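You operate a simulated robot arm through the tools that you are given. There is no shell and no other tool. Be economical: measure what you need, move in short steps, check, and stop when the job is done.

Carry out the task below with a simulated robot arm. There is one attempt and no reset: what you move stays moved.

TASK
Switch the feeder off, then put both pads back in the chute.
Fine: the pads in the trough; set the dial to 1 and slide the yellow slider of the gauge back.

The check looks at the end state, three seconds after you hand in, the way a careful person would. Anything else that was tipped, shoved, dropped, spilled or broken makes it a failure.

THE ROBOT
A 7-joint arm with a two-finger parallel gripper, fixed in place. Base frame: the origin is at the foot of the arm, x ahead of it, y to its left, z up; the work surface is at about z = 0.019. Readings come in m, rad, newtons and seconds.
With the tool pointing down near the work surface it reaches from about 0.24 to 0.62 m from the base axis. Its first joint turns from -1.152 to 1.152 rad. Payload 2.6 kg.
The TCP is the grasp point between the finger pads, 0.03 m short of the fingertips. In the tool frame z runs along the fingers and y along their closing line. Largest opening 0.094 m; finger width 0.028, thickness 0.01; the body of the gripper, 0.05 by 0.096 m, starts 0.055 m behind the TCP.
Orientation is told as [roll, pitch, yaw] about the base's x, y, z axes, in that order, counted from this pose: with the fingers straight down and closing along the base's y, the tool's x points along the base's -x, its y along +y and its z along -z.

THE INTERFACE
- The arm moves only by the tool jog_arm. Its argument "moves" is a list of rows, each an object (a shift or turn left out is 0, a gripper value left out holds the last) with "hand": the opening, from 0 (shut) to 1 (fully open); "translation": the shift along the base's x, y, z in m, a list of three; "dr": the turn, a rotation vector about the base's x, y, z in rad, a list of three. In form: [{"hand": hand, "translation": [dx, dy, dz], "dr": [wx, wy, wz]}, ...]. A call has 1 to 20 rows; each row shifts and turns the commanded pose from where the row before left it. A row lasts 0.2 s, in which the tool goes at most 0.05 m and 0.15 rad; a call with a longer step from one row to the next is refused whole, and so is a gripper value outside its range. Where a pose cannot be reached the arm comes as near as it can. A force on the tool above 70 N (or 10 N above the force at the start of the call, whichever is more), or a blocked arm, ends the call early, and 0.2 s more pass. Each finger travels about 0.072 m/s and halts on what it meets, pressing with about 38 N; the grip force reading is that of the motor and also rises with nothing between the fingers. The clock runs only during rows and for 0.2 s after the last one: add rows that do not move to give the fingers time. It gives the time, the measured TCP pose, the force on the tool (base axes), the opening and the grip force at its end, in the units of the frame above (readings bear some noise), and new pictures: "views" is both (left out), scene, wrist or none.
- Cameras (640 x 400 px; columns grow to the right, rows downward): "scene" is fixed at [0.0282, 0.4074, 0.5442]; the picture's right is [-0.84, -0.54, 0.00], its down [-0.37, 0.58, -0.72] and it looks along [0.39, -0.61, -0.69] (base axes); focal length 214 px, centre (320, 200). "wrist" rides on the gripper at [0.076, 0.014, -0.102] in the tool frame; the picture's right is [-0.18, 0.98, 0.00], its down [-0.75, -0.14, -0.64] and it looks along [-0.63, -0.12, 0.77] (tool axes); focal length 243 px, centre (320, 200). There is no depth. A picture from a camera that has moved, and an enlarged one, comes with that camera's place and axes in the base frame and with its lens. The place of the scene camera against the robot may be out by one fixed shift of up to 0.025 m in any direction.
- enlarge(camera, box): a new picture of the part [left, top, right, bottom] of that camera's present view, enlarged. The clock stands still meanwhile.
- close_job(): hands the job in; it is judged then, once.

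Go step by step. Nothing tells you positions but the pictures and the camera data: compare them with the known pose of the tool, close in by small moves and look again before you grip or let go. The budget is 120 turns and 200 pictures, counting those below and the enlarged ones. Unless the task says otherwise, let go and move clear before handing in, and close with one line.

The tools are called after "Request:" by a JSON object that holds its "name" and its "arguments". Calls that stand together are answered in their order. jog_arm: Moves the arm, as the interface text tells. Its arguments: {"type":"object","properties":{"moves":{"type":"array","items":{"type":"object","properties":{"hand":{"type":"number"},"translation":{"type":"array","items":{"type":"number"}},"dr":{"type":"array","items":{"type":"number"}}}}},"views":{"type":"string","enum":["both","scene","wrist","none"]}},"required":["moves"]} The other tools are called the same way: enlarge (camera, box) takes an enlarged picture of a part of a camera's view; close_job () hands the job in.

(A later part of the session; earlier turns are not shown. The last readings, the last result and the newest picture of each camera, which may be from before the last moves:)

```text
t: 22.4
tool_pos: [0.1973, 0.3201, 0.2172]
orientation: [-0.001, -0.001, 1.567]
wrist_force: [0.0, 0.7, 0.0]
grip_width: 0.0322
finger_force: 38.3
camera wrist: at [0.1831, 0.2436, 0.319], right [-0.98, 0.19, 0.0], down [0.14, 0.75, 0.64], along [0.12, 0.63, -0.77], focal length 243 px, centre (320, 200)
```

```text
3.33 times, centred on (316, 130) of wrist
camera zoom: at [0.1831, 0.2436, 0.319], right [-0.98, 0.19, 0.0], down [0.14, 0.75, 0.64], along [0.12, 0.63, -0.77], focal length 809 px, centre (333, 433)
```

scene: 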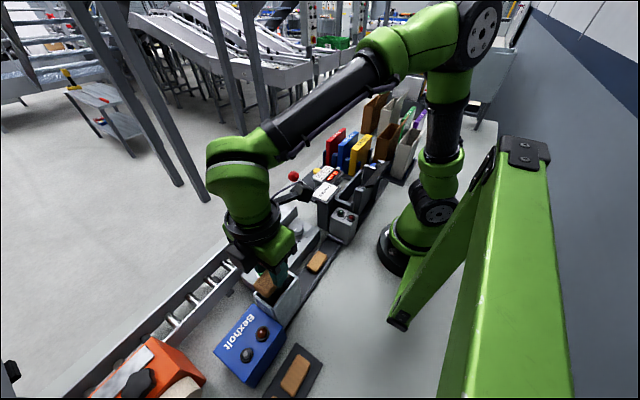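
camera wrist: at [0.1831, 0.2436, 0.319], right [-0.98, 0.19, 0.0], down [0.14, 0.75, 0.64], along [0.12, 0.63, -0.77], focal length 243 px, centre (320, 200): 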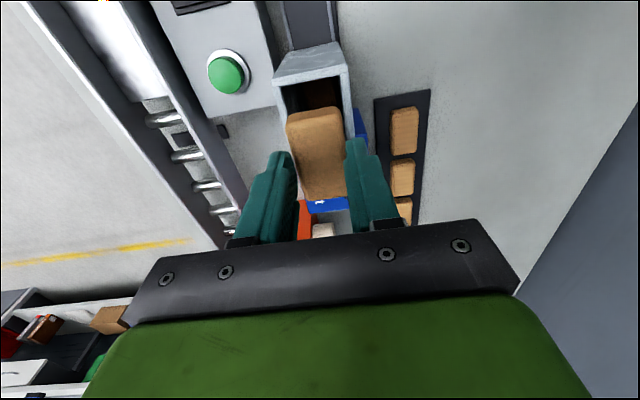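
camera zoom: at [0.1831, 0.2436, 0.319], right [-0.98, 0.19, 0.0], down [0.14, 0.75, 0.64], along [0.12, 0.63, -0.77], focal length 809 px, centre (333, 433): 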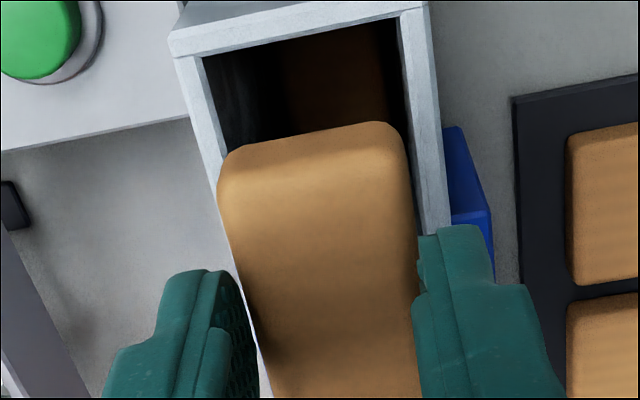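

The pad is centred over the opening to within about 1.5 mm. I'll nudge it +1.5 mm in x and lower to just above the rim.

Request:
{"name": "jog_arm", "arguments": {"moves": [{"translation": [0.0015, 0.0, -0.02]}, {"translation": [0, 0, -0.015]}, {"translation": [0, 0, -0.004]}, {}, {}]}}

Request:
{"name": "enlarge", "arguments": {"camera": "scene", "box": [240, 250, 320, 300]}}

Request:
{"name": "enlarge", "arguments": {"camera": "wrist", "box": [220, 50, 412, 170]}}

```text
t: 23.6
tool_pos: [0.2003, 0.32, 0.1774]
orientation: [0.0, -0.003, 1.567]
wrist_force: [-1.5, -0.4, 26.9]
grip_width: 0.0323
finger_force: 38.1
camera wrist: at [0.1859, 0.2433, 0.2797], right [-0.98, 0.19, 0.0], down [0.14, 0.75, 0.65], along [0.12, 0.63, -0.76], focal length 243 px, centre (320, 200)
```

scene: 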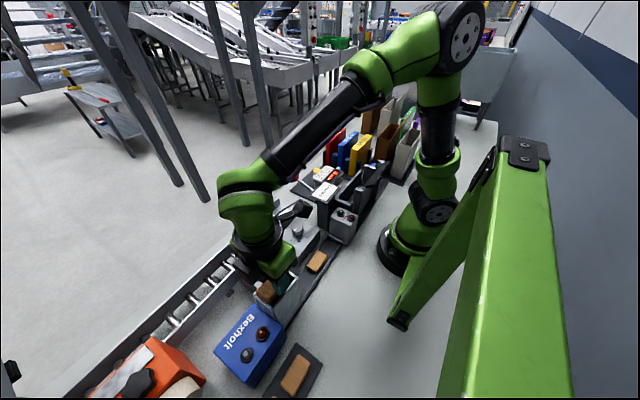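
wrist: 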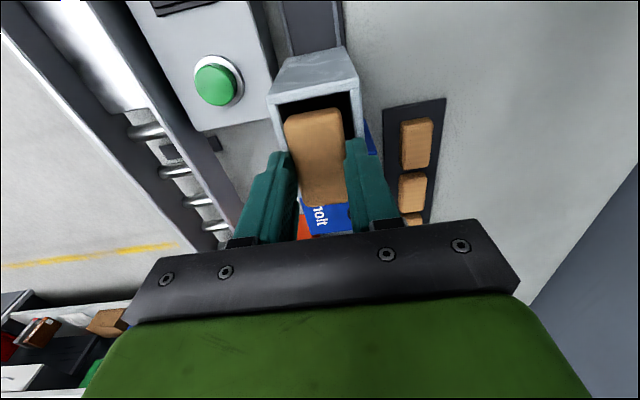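

```text
8.00 times, centred on (280, 275) of scene
camera zoom: at [0.0281, 0.4073, 0.5443], right [-0.84, -0.54, 0.0], down [-0.37, 0.58, -0.72], along [0.39, -0.61, -0.69], focal length 1716 px, centre (640, -400)
```

zoom: 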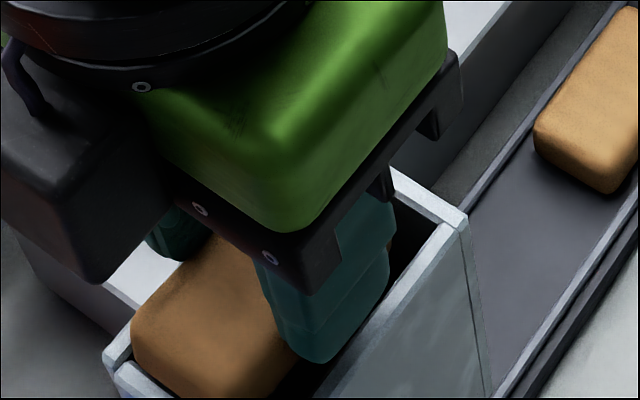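

```text
3.33 times, centred on (316, 110) of wrist
camera zoom: at [0.1859, 0.2433, 0.2797], right [-0.98, 0.19, 0.0], down [0.14, 0.75, 0.65], along [0.12, 0.63, -0.76], focal length 809 px, centre (333, 500)
```

zoom: 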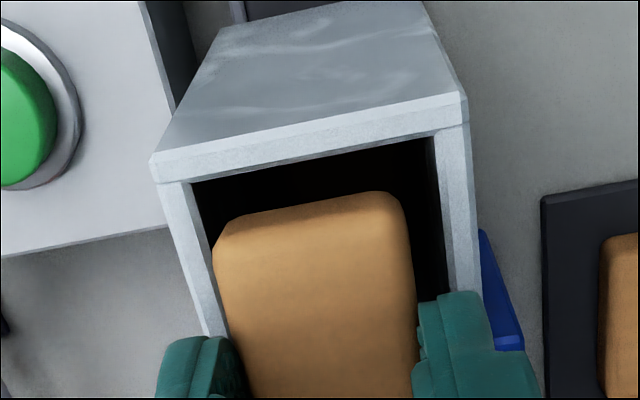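

There's 27 N of upward force, so a fingertip or the pad edge is already on the rim, which is higher than I thought. I'll back up 3 mm and shift slightly −x.

Request:
{"name": "jog_arm", "arguments": {"moves": [{"translation": [0, 0, 0.004]}, {"translation": [-0.0025, -0.001, 0]}, {}], "views": "wrist"}}

Request:
{"name": "enlarge", "arguments": {"camera": "wrist", "box": [240, 70, 400, 170]}}

Request:
{"name": "enlarge", "arguments": {"camera": "scene", "box": [240, 262, 304, 302]}}

```text
t: 24.4
tool_pos: [0.1971, 0.3199, 0.1801]
orientation: [0.003, 0.002, 1.569]
wrist_force: [0.5, 0.3, 1.2]
grip_width: 0.0322
finger_force: 38.0
camera wrist: at [0.1826, 0.2413, 0.2826], right [-0.98, 0.19, 0.0], down [0.15, 0.75, 0.64], along [0.12, 0.63, -0.77], focal length 243 px, centre (320, 200)
```

wrist: 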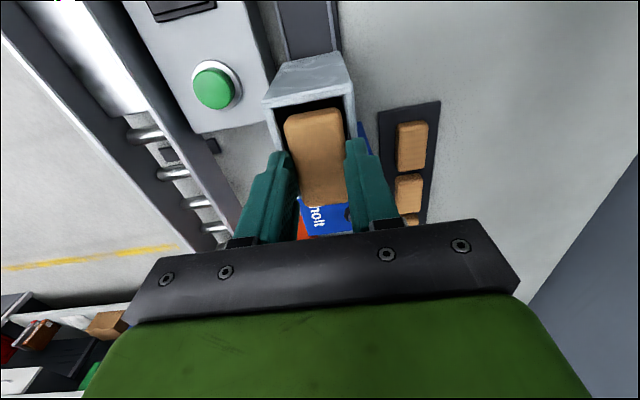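

```text
4.00 times, centred on (320, 120) of wrist
camera zoom: at [0.1826, 0.2413, 0.2826], right [-0.98, 0.19, 0.0], down [0.15, 0.75, 0.64], along [0.12, 0.63, -0.77], focal length 970 px, centre (320, 520)
```

zoom: 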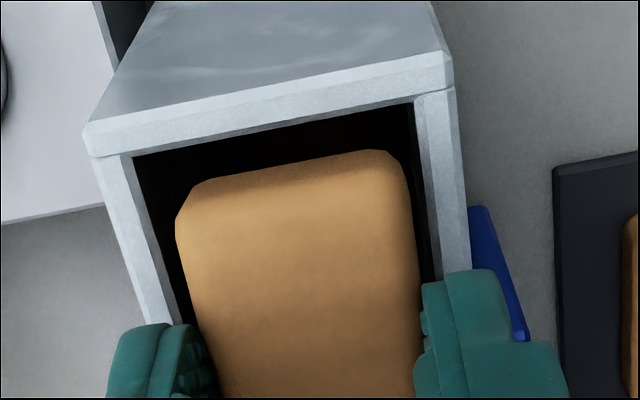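

```text
10.00 times, centred on (272, 282) of scene
camera zoom: at [0.0282, 0.4074, 0.5442], right [-0.84, -0.54, 0.0], down [-0.37, 0.58, -0.72], along [0.39, -0.61, -0.69], focal length 2145 px, centre (800, -620)
```

zoom: 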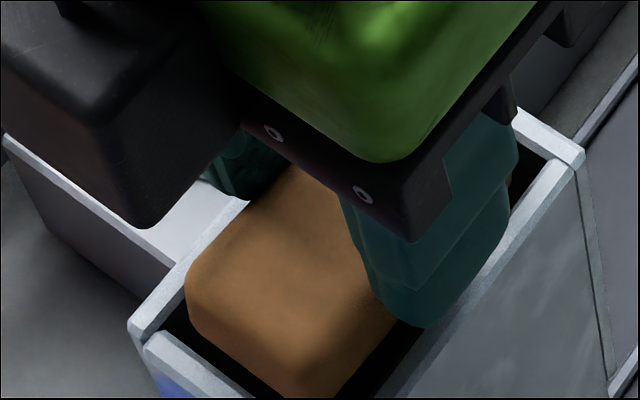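

The pad sits inside the rim with gaps all round. I'll lower 1.5 mm and release.

Request:
{"name": "jog_arm", "arguments": {"moves": [{"translation": [0.0005, 0, -0.0015]}, {}, {"hand": 0.6}, {}, {}, {"translation": [0, 0, 0.03]}, {"translation": [0, -0.03, 0.03]}, {"translation": [0, -0.03, 0]}, {}]}}

Request:
{"name": "enlarge", "arguments": {"camera": "wrist", "box": [220, 50, 412, 170]}}

Request:
{"name": "enlarge", "arguments": {"camera": "scene", "box": [240, 250, 320, 300]}}

```text
t: 26.4
tool_pos: [0.1977, 0.2577, 0.2389]
orientation: [0.001, 0.0, 1.568]
wrist_force: [-0.3, 0.0, 1.4]
grip_width: 0.0565
finger_force: 0.1
camera wrist: at [0.1834, 0.1804, 0.3416], right [-0.98, 0.19, 0.0], down [0.14, 0.75, 0.64], along [0.12, 0.63, -0.77], focal length 243 px, centre (320, 200)
```

scene: 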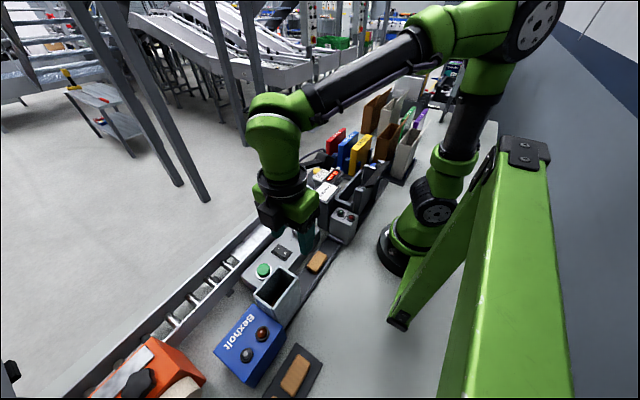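
wrist: 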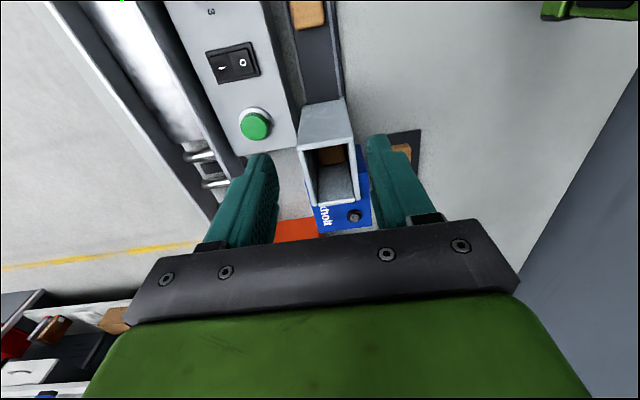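

```text
3.33 times, centred on (316, 110) of wrist
camera zoom: at [0.1834, 0.1804, 0.3416], right [-0.98, 0.19, 0.0], down [0.14, 0.75, 0.64], along [0.12, 0.63, -0.77], focal length 809 px, centre (333, 500)
```

zoom: 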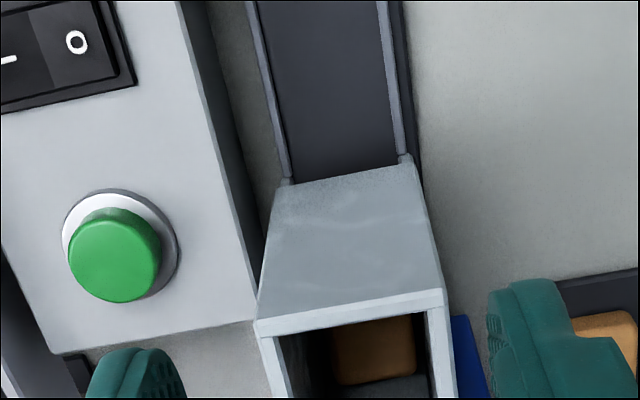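

```text
8.00 times, centred on (280, 275) of scene
camera zoom: at [0.0281, 0.4074, 0.5442], right [-0.84, -0.54, 0.0], down [-0.37, 0.58, -0.72], along [0.39, -0.61, -0.69], focal length 1716 px, centre (640, -400)
```

zoom: 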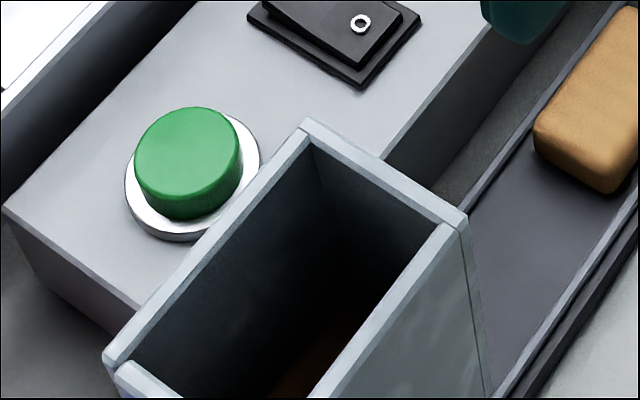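

Pad B is in the chute. Now pad A, centred near (0.198, 0.176). I'll go above it with the same partial opening.

Request:
{"name": "jog_arm", "arguments": {"moves": [{"hand": 0.48, "translation": [0, -0.04, 0]}, {"translation": [0, -0.042, -0.02]}, {"translation": [0, 0, -0.045]}, {"translation": [0, 0, -0.045]}, {"translation": [0, 0, -0.035]}, {}, {}]}}

Request:
{"name": "enlarge", "arguments": {"camera": "wrist", "box": [220, 70, 412, 190]}}

Request:
{"name": "enlarge", "arguments": {"camera": "scene", "box": [280, 230, 344, 270]}}

```text
t: 28.0
tool_pos: [0.1981, 0.1754, 0.0945]
orientation: [0.002, 0.0, 1.567]
wrist_force: [-0.4, 0.2, -0.5]
grip_width: 0.0451
finger_force: 0.1
camera wrist: at [0.1823, 0.0992, 0.1961], right [-0.98, 0.19, 0.0], down [0.14, 0.75, 0.64], along [0.12, 0.63, -0.77], focal length 243 px, centre (320, 200)
```

scene: 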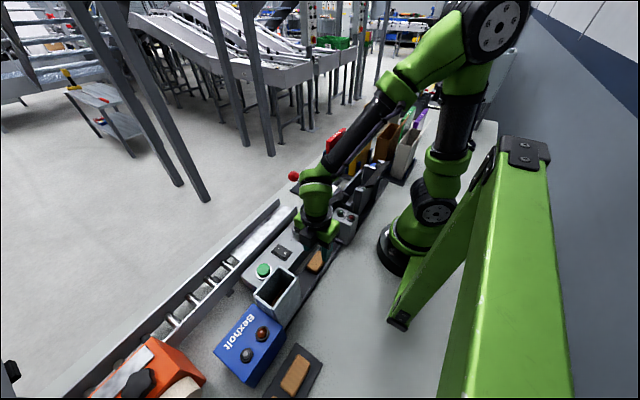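
wrist: 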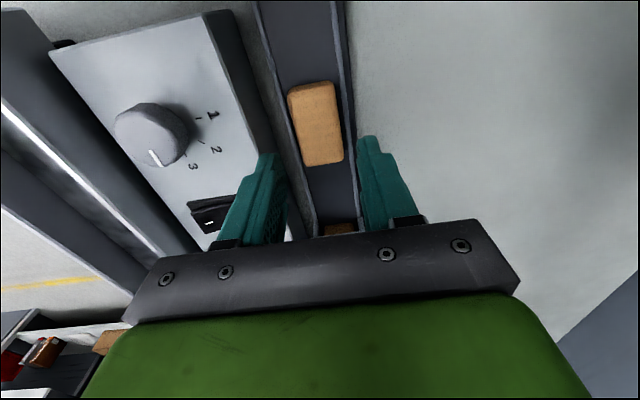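

```text
3.33 times, centred on (316, 130) of wrist
camera zoom: at [0.1823, 0.0992, 0.1961], right [-0.98, 0.19, 0.0], down [0.14, 0.75, 0.64], along [0.12, 0.63, -0.77], focal length 809 px, centre (333, 433)
```

zoom: 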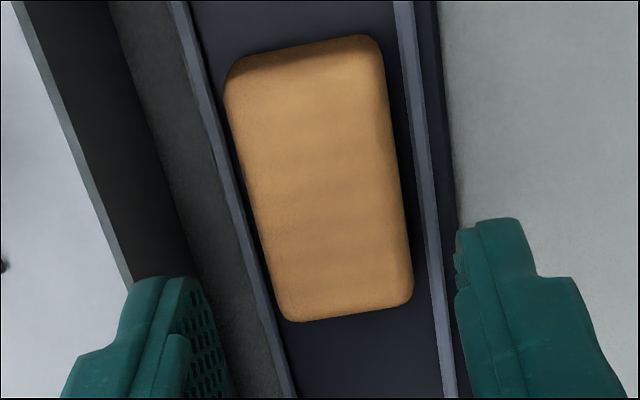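

```text
10.00 times, centred on (312, 250) of scene
camera zoom: at [0.0282, 0.4074, 0.5442], right [-0.84, -0.54, 0.0], down [-0.37, 0.58, -0.72], along [0.39, -0.61, -0.69], focal length 2145 px, centre (400, -300)
```

zoom: 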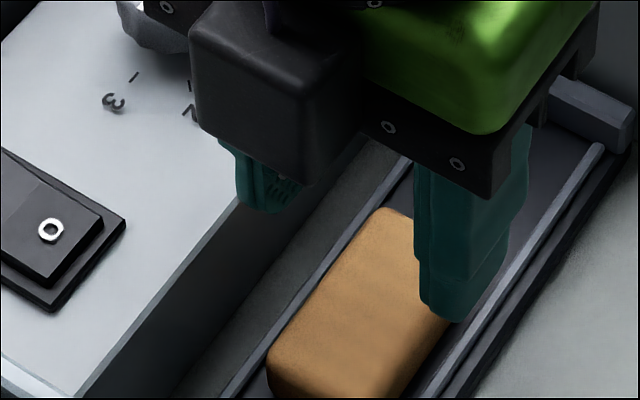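

Pad A is centred at about (0.198, 0.169), so I'll shift 6 mm in −y, lower to the same height that worked for pad B, and grip.

Request:
{"name": "jog_arm", "arguments": {"moves": [{"translation": [0, -0.006, -0.015]}, {"translation": [0, 0, -0.015]}, {"translation": [0, 0, -0.005]}, {"translation": [0, 0, -0.003]}, {}], "views": "wrist"}}

Request:
{"name": "enlarge", "arguments": {"camera": "wrist", "box": [220, 70, 412, 190]}}

```text
t: 29.2
tool_pos: [0.1975, 0.171, 0.0572]
orientation: [0.0, -0.001, 1.568]
wrist_force: [0.1, -0.3, 0.1]
grip_width: 0.0449
finger_force: 0.1
camera wrist: at [0.1832, 0.0934, 0.1584], right [-0.98, 0.19, 0.0], down [0.14, 0.75, 0.64], along [0.12, 0.63, -0.77], focal length 243 px, centre (320, 200)
```

wrist: 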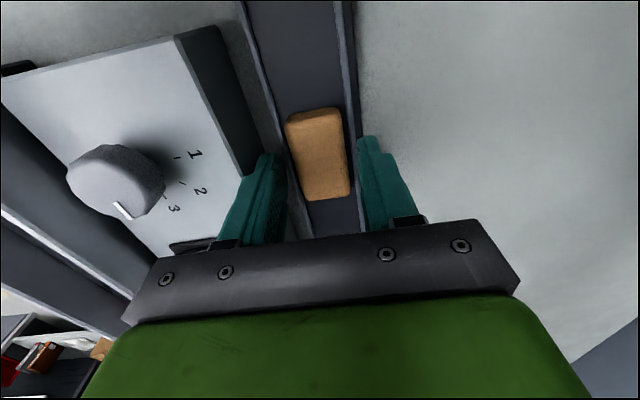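

```text
3.33 times, centred on (316, 130) of wrist
camera zoom: at [0.1832, 0.0934, 0.1584], right [-0.98, 0.19, 0.0], down [0.14, 0.75, 0.64], along [0.12, 0.63, -0.77], focal length 809 px, centre (333, 433)
```

zoom: 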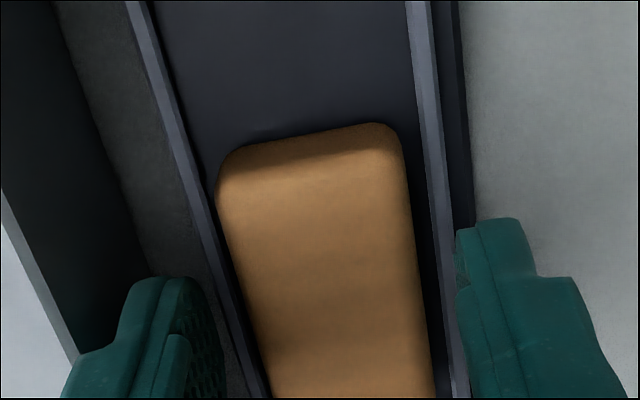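

The view matches the successful grip on pad B, so I'll close and lift.

Request:
{"name": "jog_arm", "arguments": {"moves": [{"translation": [0.0005, 0, -0.0005]}, {"hand": 0.3}, {"hand": 0.1}, {"hand": 0.1}, {"hand": 0.1}], "views": "none"}}

```text
t: 30.4
tool_pos: [0.1983, 0.1712, 0.0561]
orientation: [0.002, 0.0, 1.568]
wrist_force: [0.3, -0.8, -0.3]
grip_width: 0.0321
finger_force: 37.7
```

It's gripped at 0.032. I'll lift it and carry it above the chute.

Request:
{"name": "jog_arm", "arguments": {"moves": [{"translation": [0, 0, 0.02]}, {"translation": [0, 0, 0.045]}, {"translation": [0, 0, 0.045]}, {"translation": [0, 0, 0.045]}, {"translation": [0, 0.04, 0.0055]}, {"translation": [0, 0.04, 0]}, {"translation": [0, 0.04, 0]}, {"translation": [-0.0005, 0.0275, 0]}, {}, {}]}}

Request:
{"name": "enlarge", "arguments": {"camera": "wrist", "box": [220, 70, 412, 190]}}

Request:
{"name": "enlarge", "arguments": {"camera": "scene", "box": [220, 230, 348, 310]}}

```text
t: 32.6
tool_pos: [0.197, 0.3175, 0.2141]
orientation: [0.002, 0.0, 1.568]
wrist_force: [-1.1, -0.7, -0.4]
grip_width: 0.0322
finger_force: 38.5
camera wrist: at [0.1831, 0.2402, 0.3161], right [-0.98, 0.19, 0.0], down [0.14, 0.75, 0.64], along [0.12, 0.63, -0.77], focal length 243 px, centre (320, 200)
```

scene: 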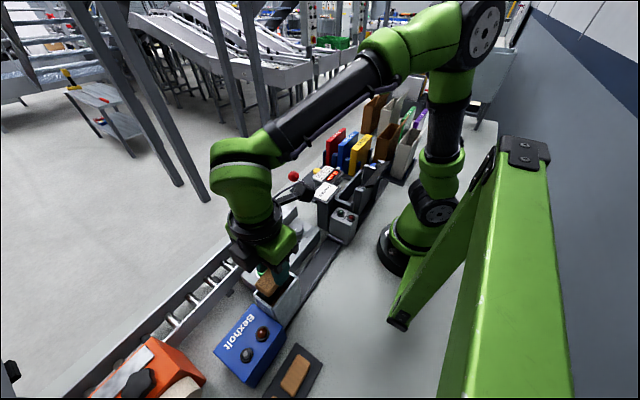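
wrist: 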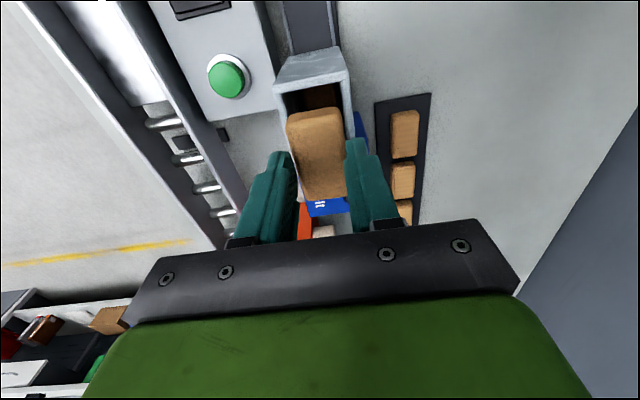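

```text
3.33 times, centred on (316, 130) of wrist
camera zoom: at [0.1831, 0.2402, 0.3161], right [-0.98, 0.19, 0.0], down [0.14, 0.75, 0.64], along [0.12, 0.63, -0.77], focal length 809 px, centre (333, 433)
```

zoom: 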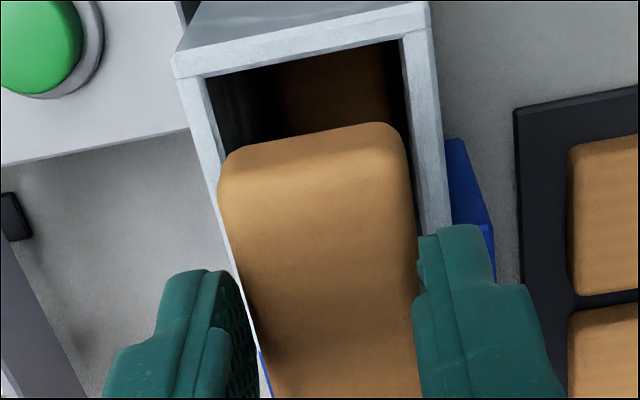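

```text
5.00 times, centred on (284, 270) of scene
camera zoom: at [0.0282, 0.4074, 0.5442], right [-0.84, -0.54, 0.0], down [-0.37, 0.58, -0.72], along [0.39, -0.61, -0.69], focal length 1072 px, centre (500, -150)
```

zoom: 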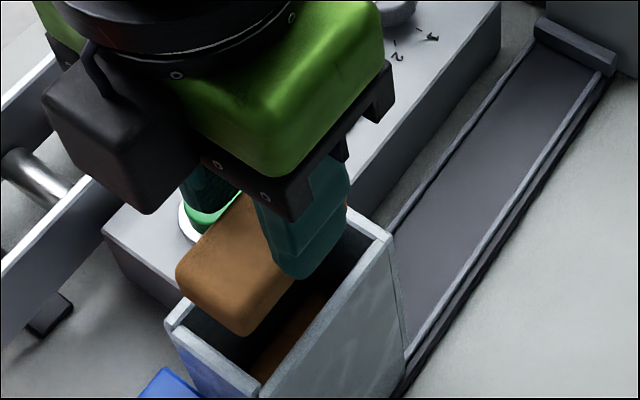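

The picture matches the pad B approach. I'll lower to the release height used before and check.

Request:
{"name": "jog_arm", "arguments": {"moves": [{"translation": [0.0005, 0.002, -0.02]}, {"translation": [0, 0, -0.012]}, {"translation": [0, 0, -0.003]}, {}, {}], "views": "wrist"}}

Request:
{"name": "enlarge", "arguments": {"camera": "wrist", "box": [240, 70, 400, 170]}}

Request:
{"name": "enlarge", "arguments": {"camera": "scene", "box": [240, 262, 304, 302]}}

```text
t: 33.8
tool_pos: [0.1988, 0.319, 0.1813]
orientation: [0.002, 0.001, 1.568]
wrist_force: [1.0, -2.7, -1.1]
grip_width: 0.0317
finger_force: 37.8
camera wrist: at [0.184, 0.2419, 0.2821], right [-0.98, 0.19, 0.0], down [0.15, 0.75, 0.64], along [0.12, 0.63, -0.77], focal length 243 px, centre (320, 200)
```

wrist: 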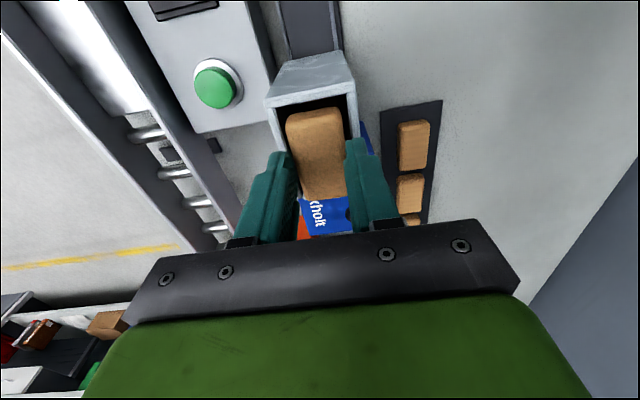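

```text
4.00 times, centred on (320, 120) of wrist
camera zoom: at [0.184, 0.2419, 0.2821], right [-0.98, 0.19, 0.0], down [0.15, 0.75, 0.64], along [0.12, 0.63, -0.77], focal length 970 px, centre (320, 520)
```

zoom: 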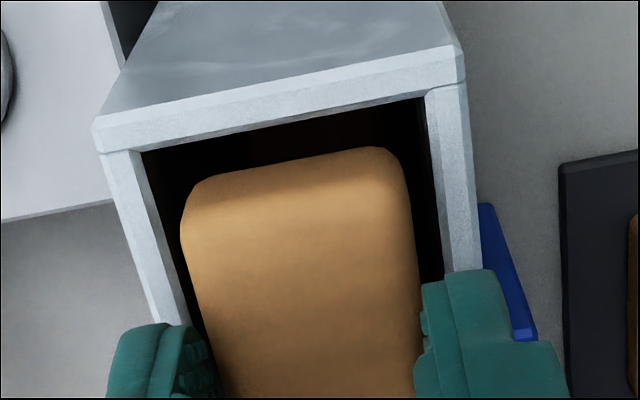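

```text
10.00 times, centred on (272, 282) of scene
camera zoom: at [0.0282, 0.4074, 0.5442], right [-0.84, -0.54, 0.0], down [-0.37, 0.58, -0.72], along [0.39, -0.61, -0.69], focal length 2145 px, centre (800, -620)
```

zoom: 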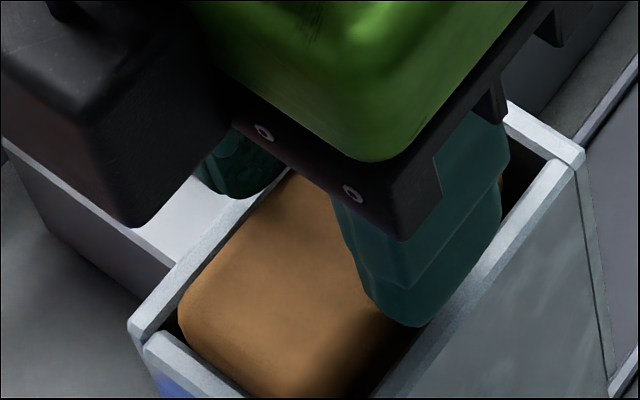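

The pad is within the opening with even gaps, so I'll release, retreat, and look into the chute.

Request:
{"name": "jog_arm", "arguments": {"moves": [{"translation": [-0.0007, 0, -0.0015]}, {}, {"hand": 0.6}, {}, {}, {"translation": [0, 0, 0.03]}, {"translation": [0, 0, 0.04]}, {"translation": [0, 0.03, 0.02]}, {}]}}

Request:
{"name": "enlarge", "arguments": {"camera": "wrist", "box": [220, 0, 412, 120]}}

Request:
{"name": "enlarge", "arguments": {"camera": "scene", "box": [240, 250, 320, 300]}}

```text
t: 35.8
tool_pos: [0.1976, 0.3518, 0.2682]
orientation: [0.0, -0.001, 1.568]
wrist_force: [0.4, 0.1, -0.4]
grip_width: 0.0563
finger_force: 0.0
camera wrist: at [0.1826, 0.2745, 0.3706], right [-0.98, 0.19, 0.0], down [0.15, 0.75, 0.64], along [0.12, 0.63, -0.77], focal length 243 px, centre (320, 200)
```

scene: 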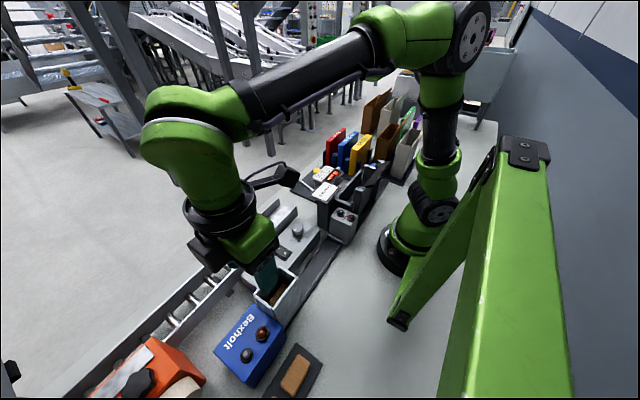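
wrist: 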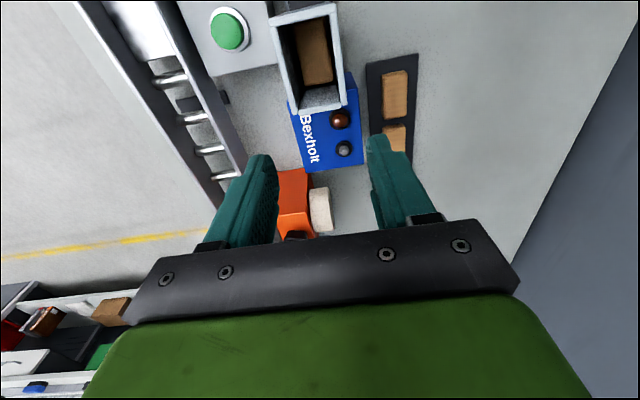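

```text
3.33 times, centred on (316, 60) of wrist
camera zoom: at [0.1826, 0.2745, 0.3706], right [-0.98, 0.19, 0.0], down [0.15, 0.75, 0.64], along [0.12, 0.63, -0.77], focal length 809 px, centre (333, 667)
```

zoom: 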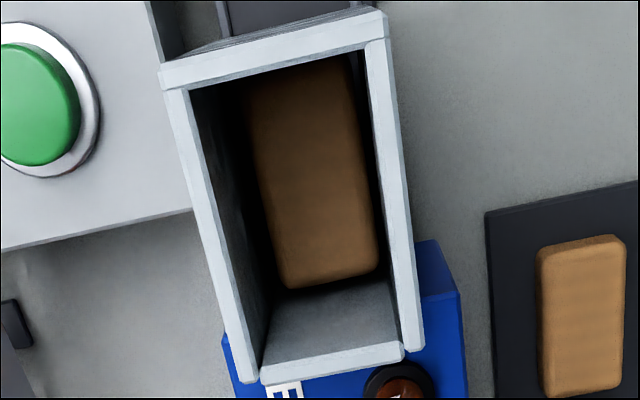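

```text
8.00 times, centred on (280, 275) of scene
camera zoom: at [0.0282, 0.4074, 0.5442], right [-0.84, -0.54, 0.0], down [-0.37, 0.58, -0.72], along [0.39, -0.61, -0.69], focal length 1716 px, centre (640, -400)
```

zoom: 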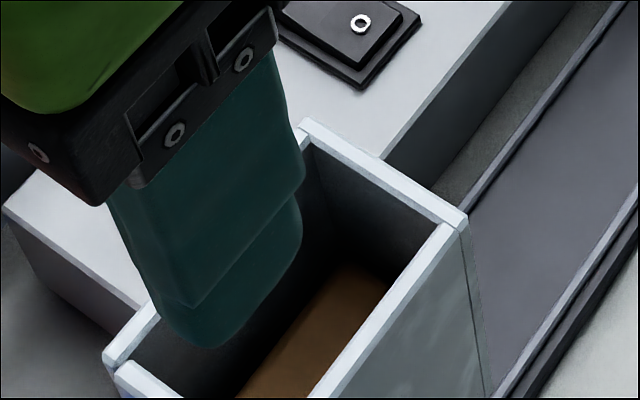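

Both pads are in the chute and the top one lies flat. Next is the dial, centred near (0.2855, 0.142) with its top at z ≈ 0.073. Mark 3 points +y and mark 1 points −x, so it needs about +90°. I'll yaw back to 0 and move above it.

Request:
{"name": "jog_arm", "arguments": {"moves": [{"translation": [0.01, -0.03, 0], "dr": [0, 0, -0.1427], "hand": 0.55}, {"translation": [0.01, -0.03, 0], "dr": [0, 0, -0.1427]}, {"translation": [0.01, -0.03, 0], "dr": [0, 0, -0.1427]}, {"translation": [0.01, -0.03, 0], "dr": [0, 0, -0.1427]}, {"translation": [0.01, -0.03, 0], "dr": [0, 0, -0.1427]}, {"translation": [0.01, -0.03, -0.01], "dr": [0, 0, -0.1427]}, {"translation": [0.01, -0.03, -0.02], "dr": [0, 0, -0.1427]}, {"translation": [0.01, 0, -0.03], "dr": [0, 0, -0.1427]}, {"translation": [0.005, 0, -0.03], "dr": [0, 0, -0.1427]}, {"translation": [0, 0, -0.02], "dr": [0, 0, -0.1427]}, {"dr": [0, 0, -0.1427]}, {}]}}

Request:
{"name": "enlarge", "arguments": {"camera": "wrist", "box": [220, 70, 412, 190]}}

Request:
{"name": "enlarge", "arguments": {"camera": "scene", "box": [250, 200, 346, 260]}}

```text
t: 38.4
tool_pos: [0.2815, 0.1401, 0.1598]
orientation: [0.002, 0.0, -0.005]
wrist_force: [0.5, -0.2, 0.6]
grip_width: 0.0517
finger_force: 0.1
camera wrist: at [0.2063, 0.1524, 0.2623], right [0.19, 0.98, 0.0], down [0.75, -0.15, 0.64], along [0.63, -0.12, -0.77], focal length 243 px, centre (320, 200)
```

scene: 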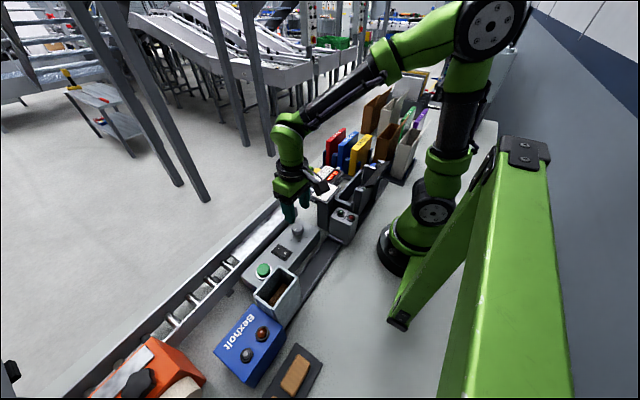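
wrist: 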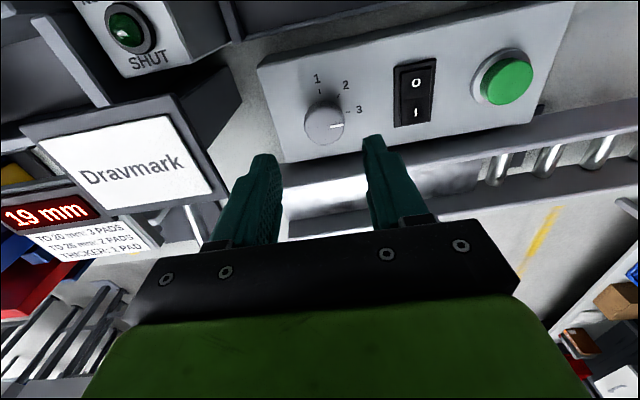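

```text
3.33 times, centred on (316, 130) of wrist
camera zoom: at [0.2063, 0.1524, 0.2623], right [0.19, 0.98, 0.0], down [0.75, -0.15, 0.64], along [0.63, -0.12, -0.77], focal length 809 px, centre (333, 433)
```

zoom: 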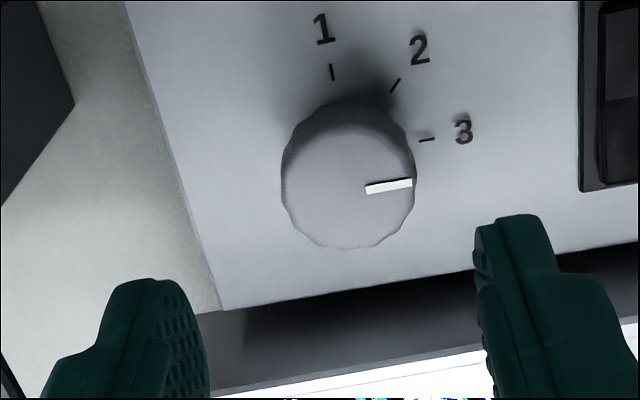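

```text
6.67 times, centred on (298, 230) of scene
camera zoom: at [0.0282, 0.4074, 0.5442], right [-0.84, -0.54, 0.0], down [-0.37, 0.58, -0.72], along [0.39, -0.61, -0.69], focal length 1430 px, centre (467, 0)
```

zoom: 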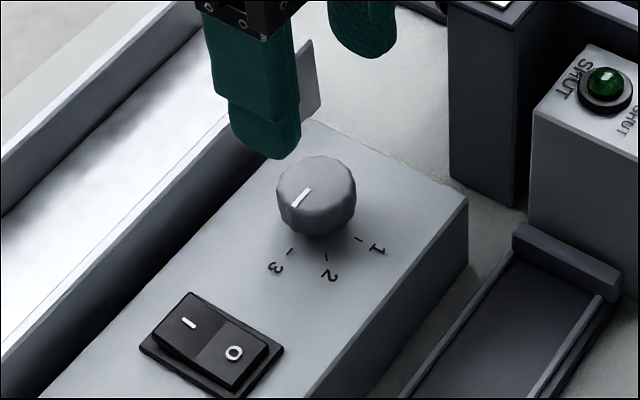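

The knob centre refines to (0.2864, 0.1412) with a radius of 0.016, and its line points +y at 3. I'll descend around it.

Request:
{"name": "jog_arm", "arguments": {"moves": [{"translation": [0.005, 0.001, -0.03], "dr": [0, 0, 0.005]}, {"translation": [0, 0, -0.03]}, {"translation": [0, 0, -0.011]}, {}, {}]}}

Request:
{"name": "enlarge", "arguments": {"camera": "scene", "box": [250, 200, 346, 260]}}

Request:
{"name": "enlarge", "arguments": {"camera": "wrist", "box": [220, 90, 412, 210]}}

```text
t: 39.6
tool_pos: [0.2875, 0.1403, 0.088]
orientation: [0.0, -0.001, 0.001]
wrist_force: [-0.7, -0.6, -0.1]
grip_width: 0.0515
finger_force: 0.0
camera wrist: at [0.2112, 0.1544, 0.191], right [0.18, 0.98, 0.0], down [0.75, -0.14, 0.64], along [0.63, -0.12, -0.77], focal length 243 px, centre (320, 200)
```

scene: 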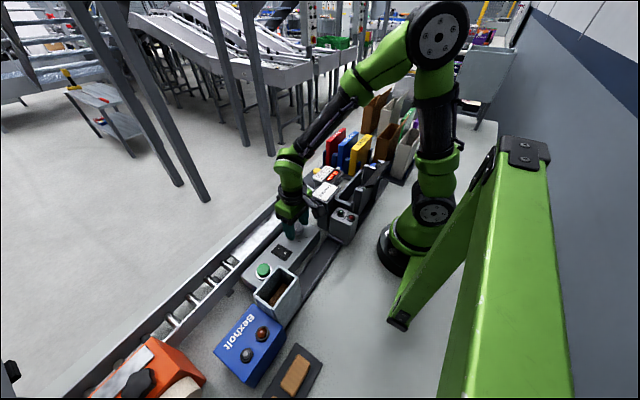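
wrist: 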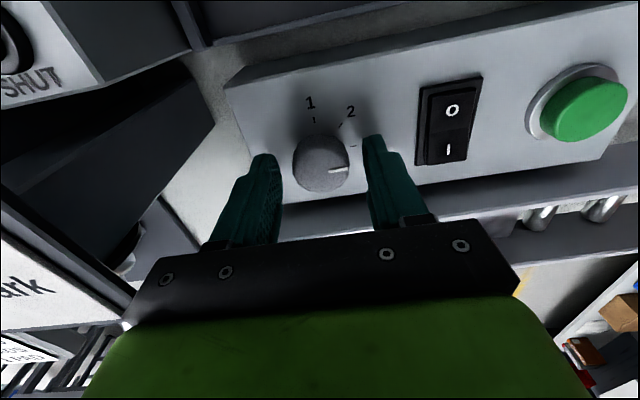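

```text
6.67 times, centred on (298, 230) of scene
camera zoom: at [0.0282, 0.4074, 0.5442], right [-0.84, -0.54, 0.0], down [-0.37, 0.58, -0.72], along [0.39, -0.61, -0.69], focal length 1430 px, centre (467, 0)
```

zoom: 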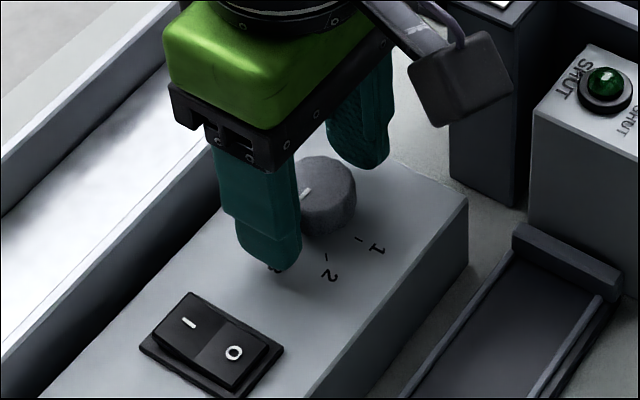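

```text
3.33 times, centred on (316, 150) of wrist
camera zoom: at [0.2112, 0.1544, 0.191], right [0.18, 0.98, 0.0], down [0.75, -0.14, 0.64], along [0.63, -0.12, -0.77], focal length 809 px, centre (333, 367)
```

zoom: 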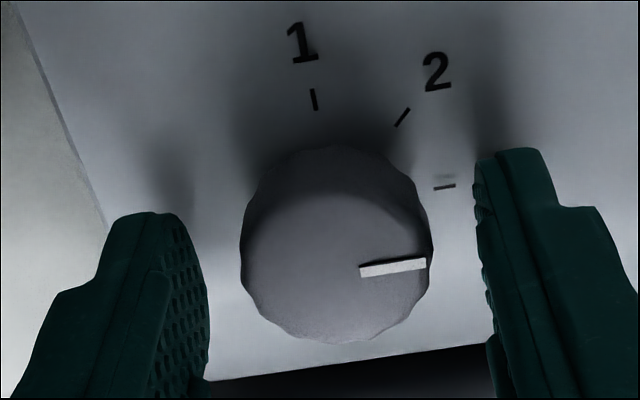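

The fingers straddle the knob well, so I'll close on it gently.

Request:
{"name": "jog_arm", "arguments": {"moves": [{"translation": [-0.0008, 0.0008, -0.001]}, {"hand": 0.3}, {"hand": 0.25}, {"hand": 0.25}, {}], "views": "wrist"}}

```text
t: 40.8
tool_pos: [0.2865, 0.142, 0.0888]
orientation: [0.002, 0.001, 0.002]
wrist_force: [-0.3, 4.5, -0.2]
grip_width: 0.0326
finger_force: 44.9
camera wrist: at [0.2104, 0.1549, 0.19], right [0.18, 0.98, 0.0], down [0.75, -0.14, 0.64], along [0.63, -0.12, -0.77], focal length 243 px, centre (320, 200)
```

wrist: 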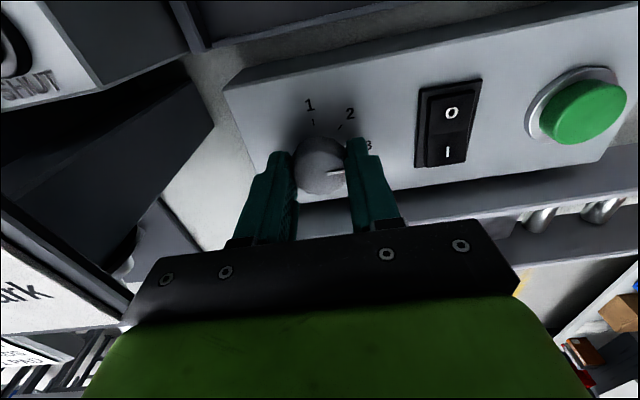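

It's gripped at 0.0326, and I'll now turn it +90°.

Request:
{"name": "jog_arm", "arguments": {"moves": [{"translation": [0, 0.0005, 0], "dr": [0, 0, 0.1]}, {"dr": [0, 0, 0.14]}, {"dr": [0, 0, 0.14]}, {"dr": [0, 0, 0.14]}, {"dr": [0, 0, 0.14]}, {"dr": [0, 0, 0.14]}, {"dr": [0, 0, 0.14]}, {"dr": [0, 0, 0.14]}, {"dr": [0, 0, 0.14]}, {"dr": [0, 0, 0.14]}, {"dr": [0, 0, 0.14]}, {"dr": [0, 0, 0.07]}, {}]}}

Request:
{"name": "enlarge", "arguments": {"camera": "scene", "box": [250, 200, 346, 260]}}

Request:
{"name": "enlarge", "arguments": {"camera": "wrist", "box": [220, 90, 412, 210]}}

```text
t: 43.6
tool_pos: [0.2857, 0.1422, 0.0878]
orientation: [0.001, -0.001, 1.573]
wrist_force: [-24.3, 3.6, 35.9]
grip_width: 0.0326
finger_force: 45.2
camera wrist: at [0.2724, 0.065, 0.1899], right [-0.98, 0.18, 0.0], down [0.14, 0.75, 0.64], along [0.12, 0.63, -0.77], focal length 243 px, centre (320, 200)
```

scene: 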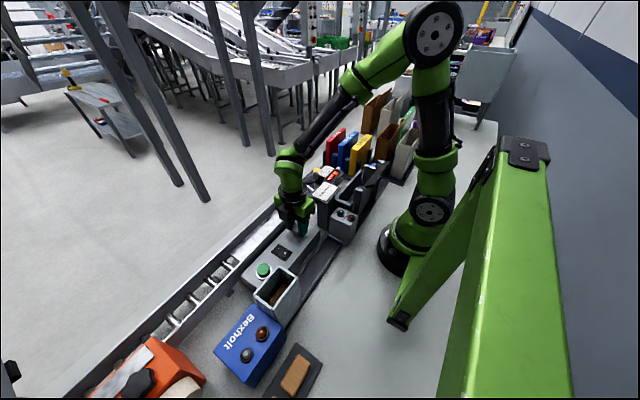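
wrist: 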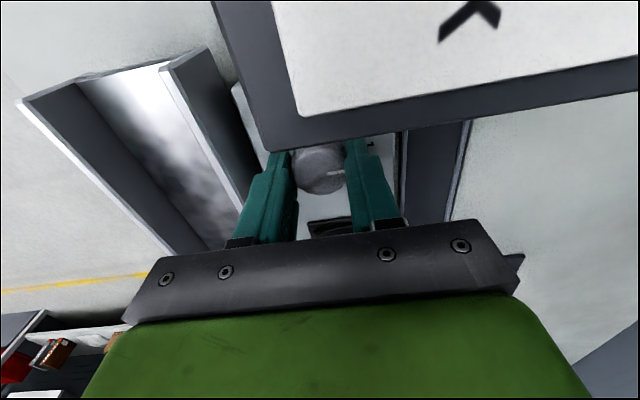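

```text
6.67 times, centred on (298, 230) of scene
camera zoom: at [0.028, 0.4074, 0.5442], right [-0.84, -0.54, 0.0], down [-0.37, 0.58, -0.72], along [0.39, -0.61, -0.69], focal length 1430 px, centre (467, 0)
```

zoom: 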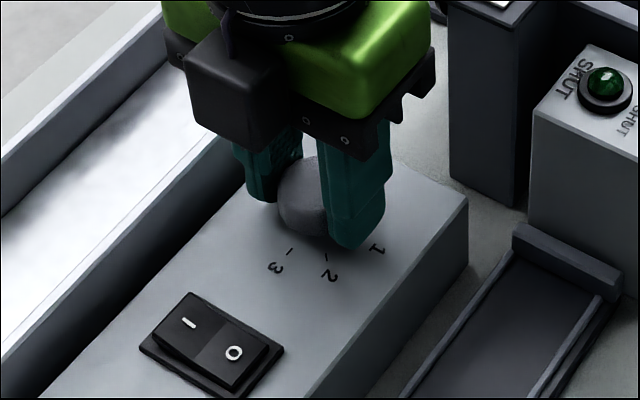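

```text
3.33 times, centred on (316, 150) of wrist
camera zoom: at [0.2724, 0.065, 0.1899], right [-0.98, 0.18, 0.0], down [0.14, 0.75, 0.64], along [0.12, 0.63, -0.77], focal length 809 px, centre (333, 367)
```

zoom: 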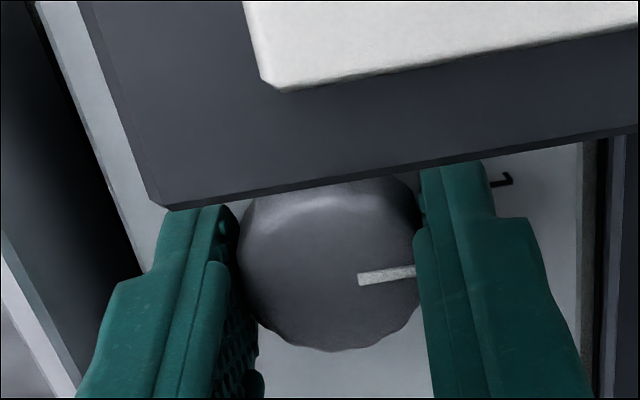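

The dial's line now points −x, toward 1. There's some stress from being off-centre, so I'll release and rise straight up.

Request:
{"name": "jog_arm", "arguments": {"moves": [{"hand": 0.5}, {}, {"translation": [0, 0, 0.01]}, {"translation": [0, 0, 0.03]}, {"translation": [0, 0.0, 0.04]}, {"translation": [-0.02, 0, 0.04]}, {}]}}

Request:
{"name": "enlarge", "arguments": {"camera": "scene", "box": [250, 200, 346, 260]}}

Request:
{"name": "enlarge", "arguments": {"camera": "wrist", "box": [200, 50, 440, 200]}}

```text
t: 45.2
tool_pos: [0.269, 0.1412, 0.2063]
orientation: [0.0, 0.001, 1.572]
wrist_force: [-1.1, -0.1, 0.5]
grip_width: 0.047
finger_force: 0.1
camera wrist: at [0.2538, 0.0634, 0.3093], right [-0.98, 0.18, 0.0], down [0.14, 0.75, 0.64], along [0.12, 0.63, -0.77], focal length 243 px, centre (320, 200)
```

scene: 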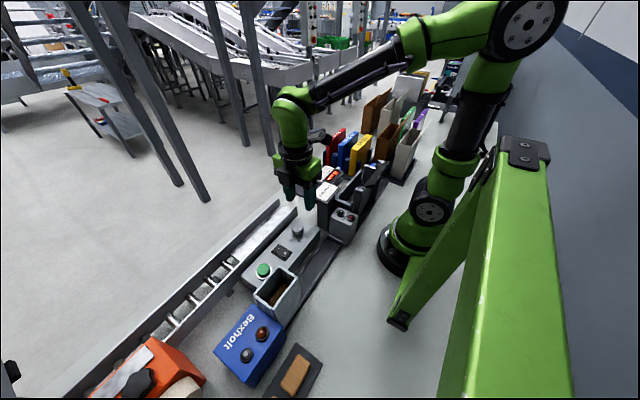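
wrist: 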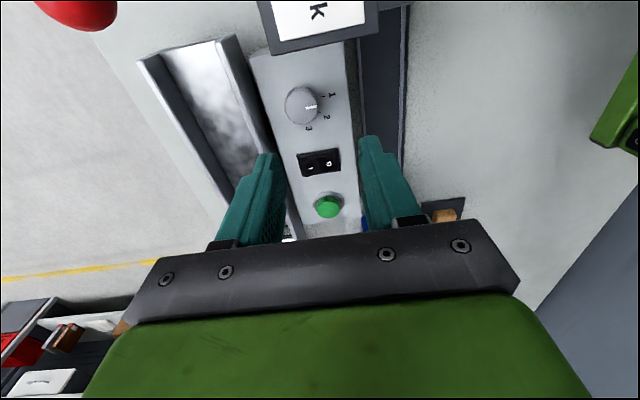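

```text
6.67 times, centred on (298, 230) of scene
camera zoom: at [0.0281, 0.4074, 0.5442], right [-0.84, -0.54, 0.0], down [-0.37, 0.58, -0.72], along [0.39, -0.61, -0.69], focal length 1430 px, centre (467, 0)
```

zoom: 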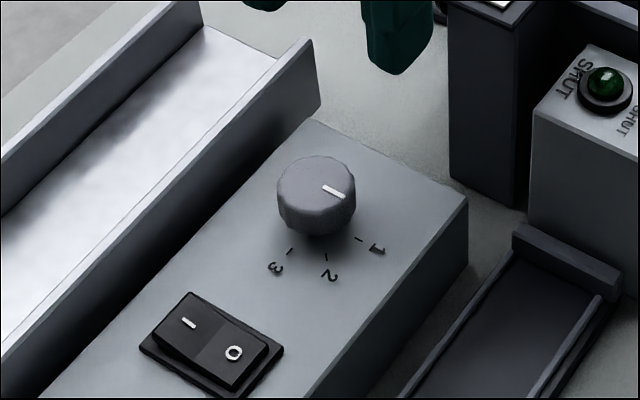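

```text
2.67 times, centred on (320, 125) of wrist
camera zoom: at [0.2538, 0.0634, 0.3093], right [-0.98, 0.18, 0.0], down [0.14, 0.75, 0.64], along [0.12, 0.63, -0.77], focal length 647 px, centre (320, 400)
```

zoom: 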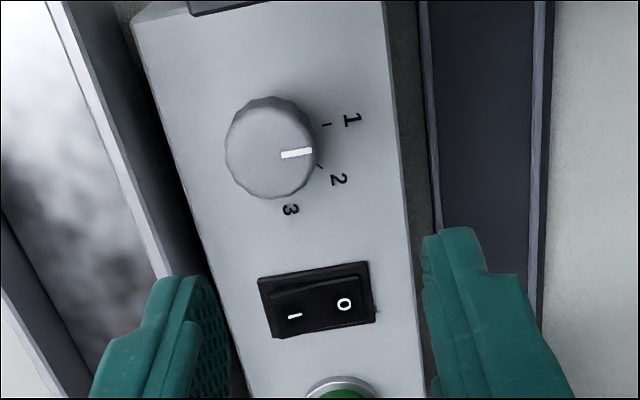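

The dial is on 1. Now for the gauge: I'll raise, yaw back to 0 and move toward it for a look.

Request:
{"name": "jog_arm", "arguments": {"moves": [{"translation": [0, 0, 0.04], "dr": [0, 0, -0.143]}, {"translation": [0, -0.02, 0.04], "dr": [0, 0, -0.143]}, {"translation": [0, -0.03, 0.02], "dr": [0, 0, -0.143]}, {"translation": [0, -0.03, 0], "dr": [0, 0, -0.143]}, {"translation": [0, -0.03, 0], "dr": [0, 0, -0.143]}, {"translation": [0, -0.03, 0], "dr": [0, 0, -0.143]}, {"translation": [0, -0.03, 0], "dr": [0, 0, -0.143]}, {"translation": [0, -0.03, 0], "dr": [0, 0, -0.143]}, {"translation": [0, -0.03, 0], "dr": [0, 0, -0.143]}, {"translation": [0, -0.03, 0], "dr": [0, 0, -0.143]}, {"dr": [0, 0, -0.142]}, {}], "views": "wrist"}}

Request:
{"name": "enlarge", "arguments": {"camera": "wrist", "box": [200, 0, 440, 150]}}

```text
t: 47.8
tool_pos: [0.2671, -0.1177, 0.3077]
orientation: [0.002, 0.0, -0.001]
wrist_force: [-0.6, 0.3, 1.3]
grip_width: 0.0468
finger_force: 0.1
camera wrist: at [0.1908, -0.1043, 0.411], right [0.19, 0.98, 0.0], down [0.75, -0.14, 0.64], along [0.63, -0.12, -0.77], focal length 243 px, centre (320, 200)
```

wrist: 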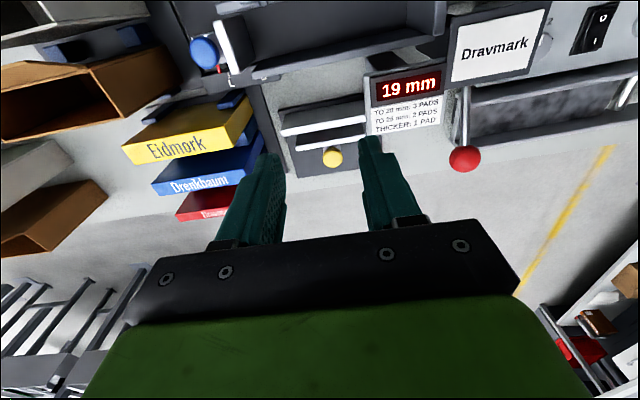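

```text
2.67 times, centred on (320, 75) of wrist
camera zoom: at [0.1908, -0.1043, 0.411], right [0.19, 0.98, 0.0], down [0.75, -0.14, 0.64], along [0.63, -0.12, -0.77], focal length 647 px, centre (320, 533)
```

zoom: 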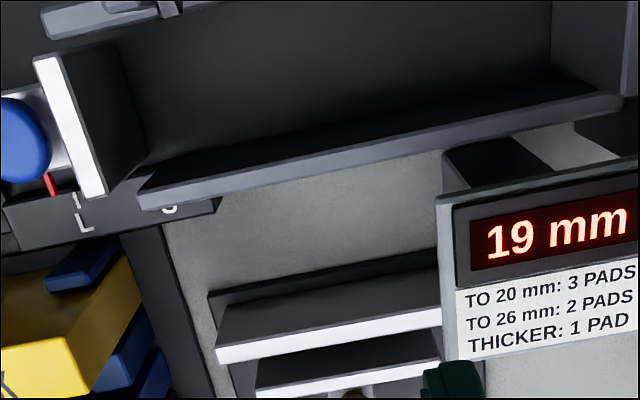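

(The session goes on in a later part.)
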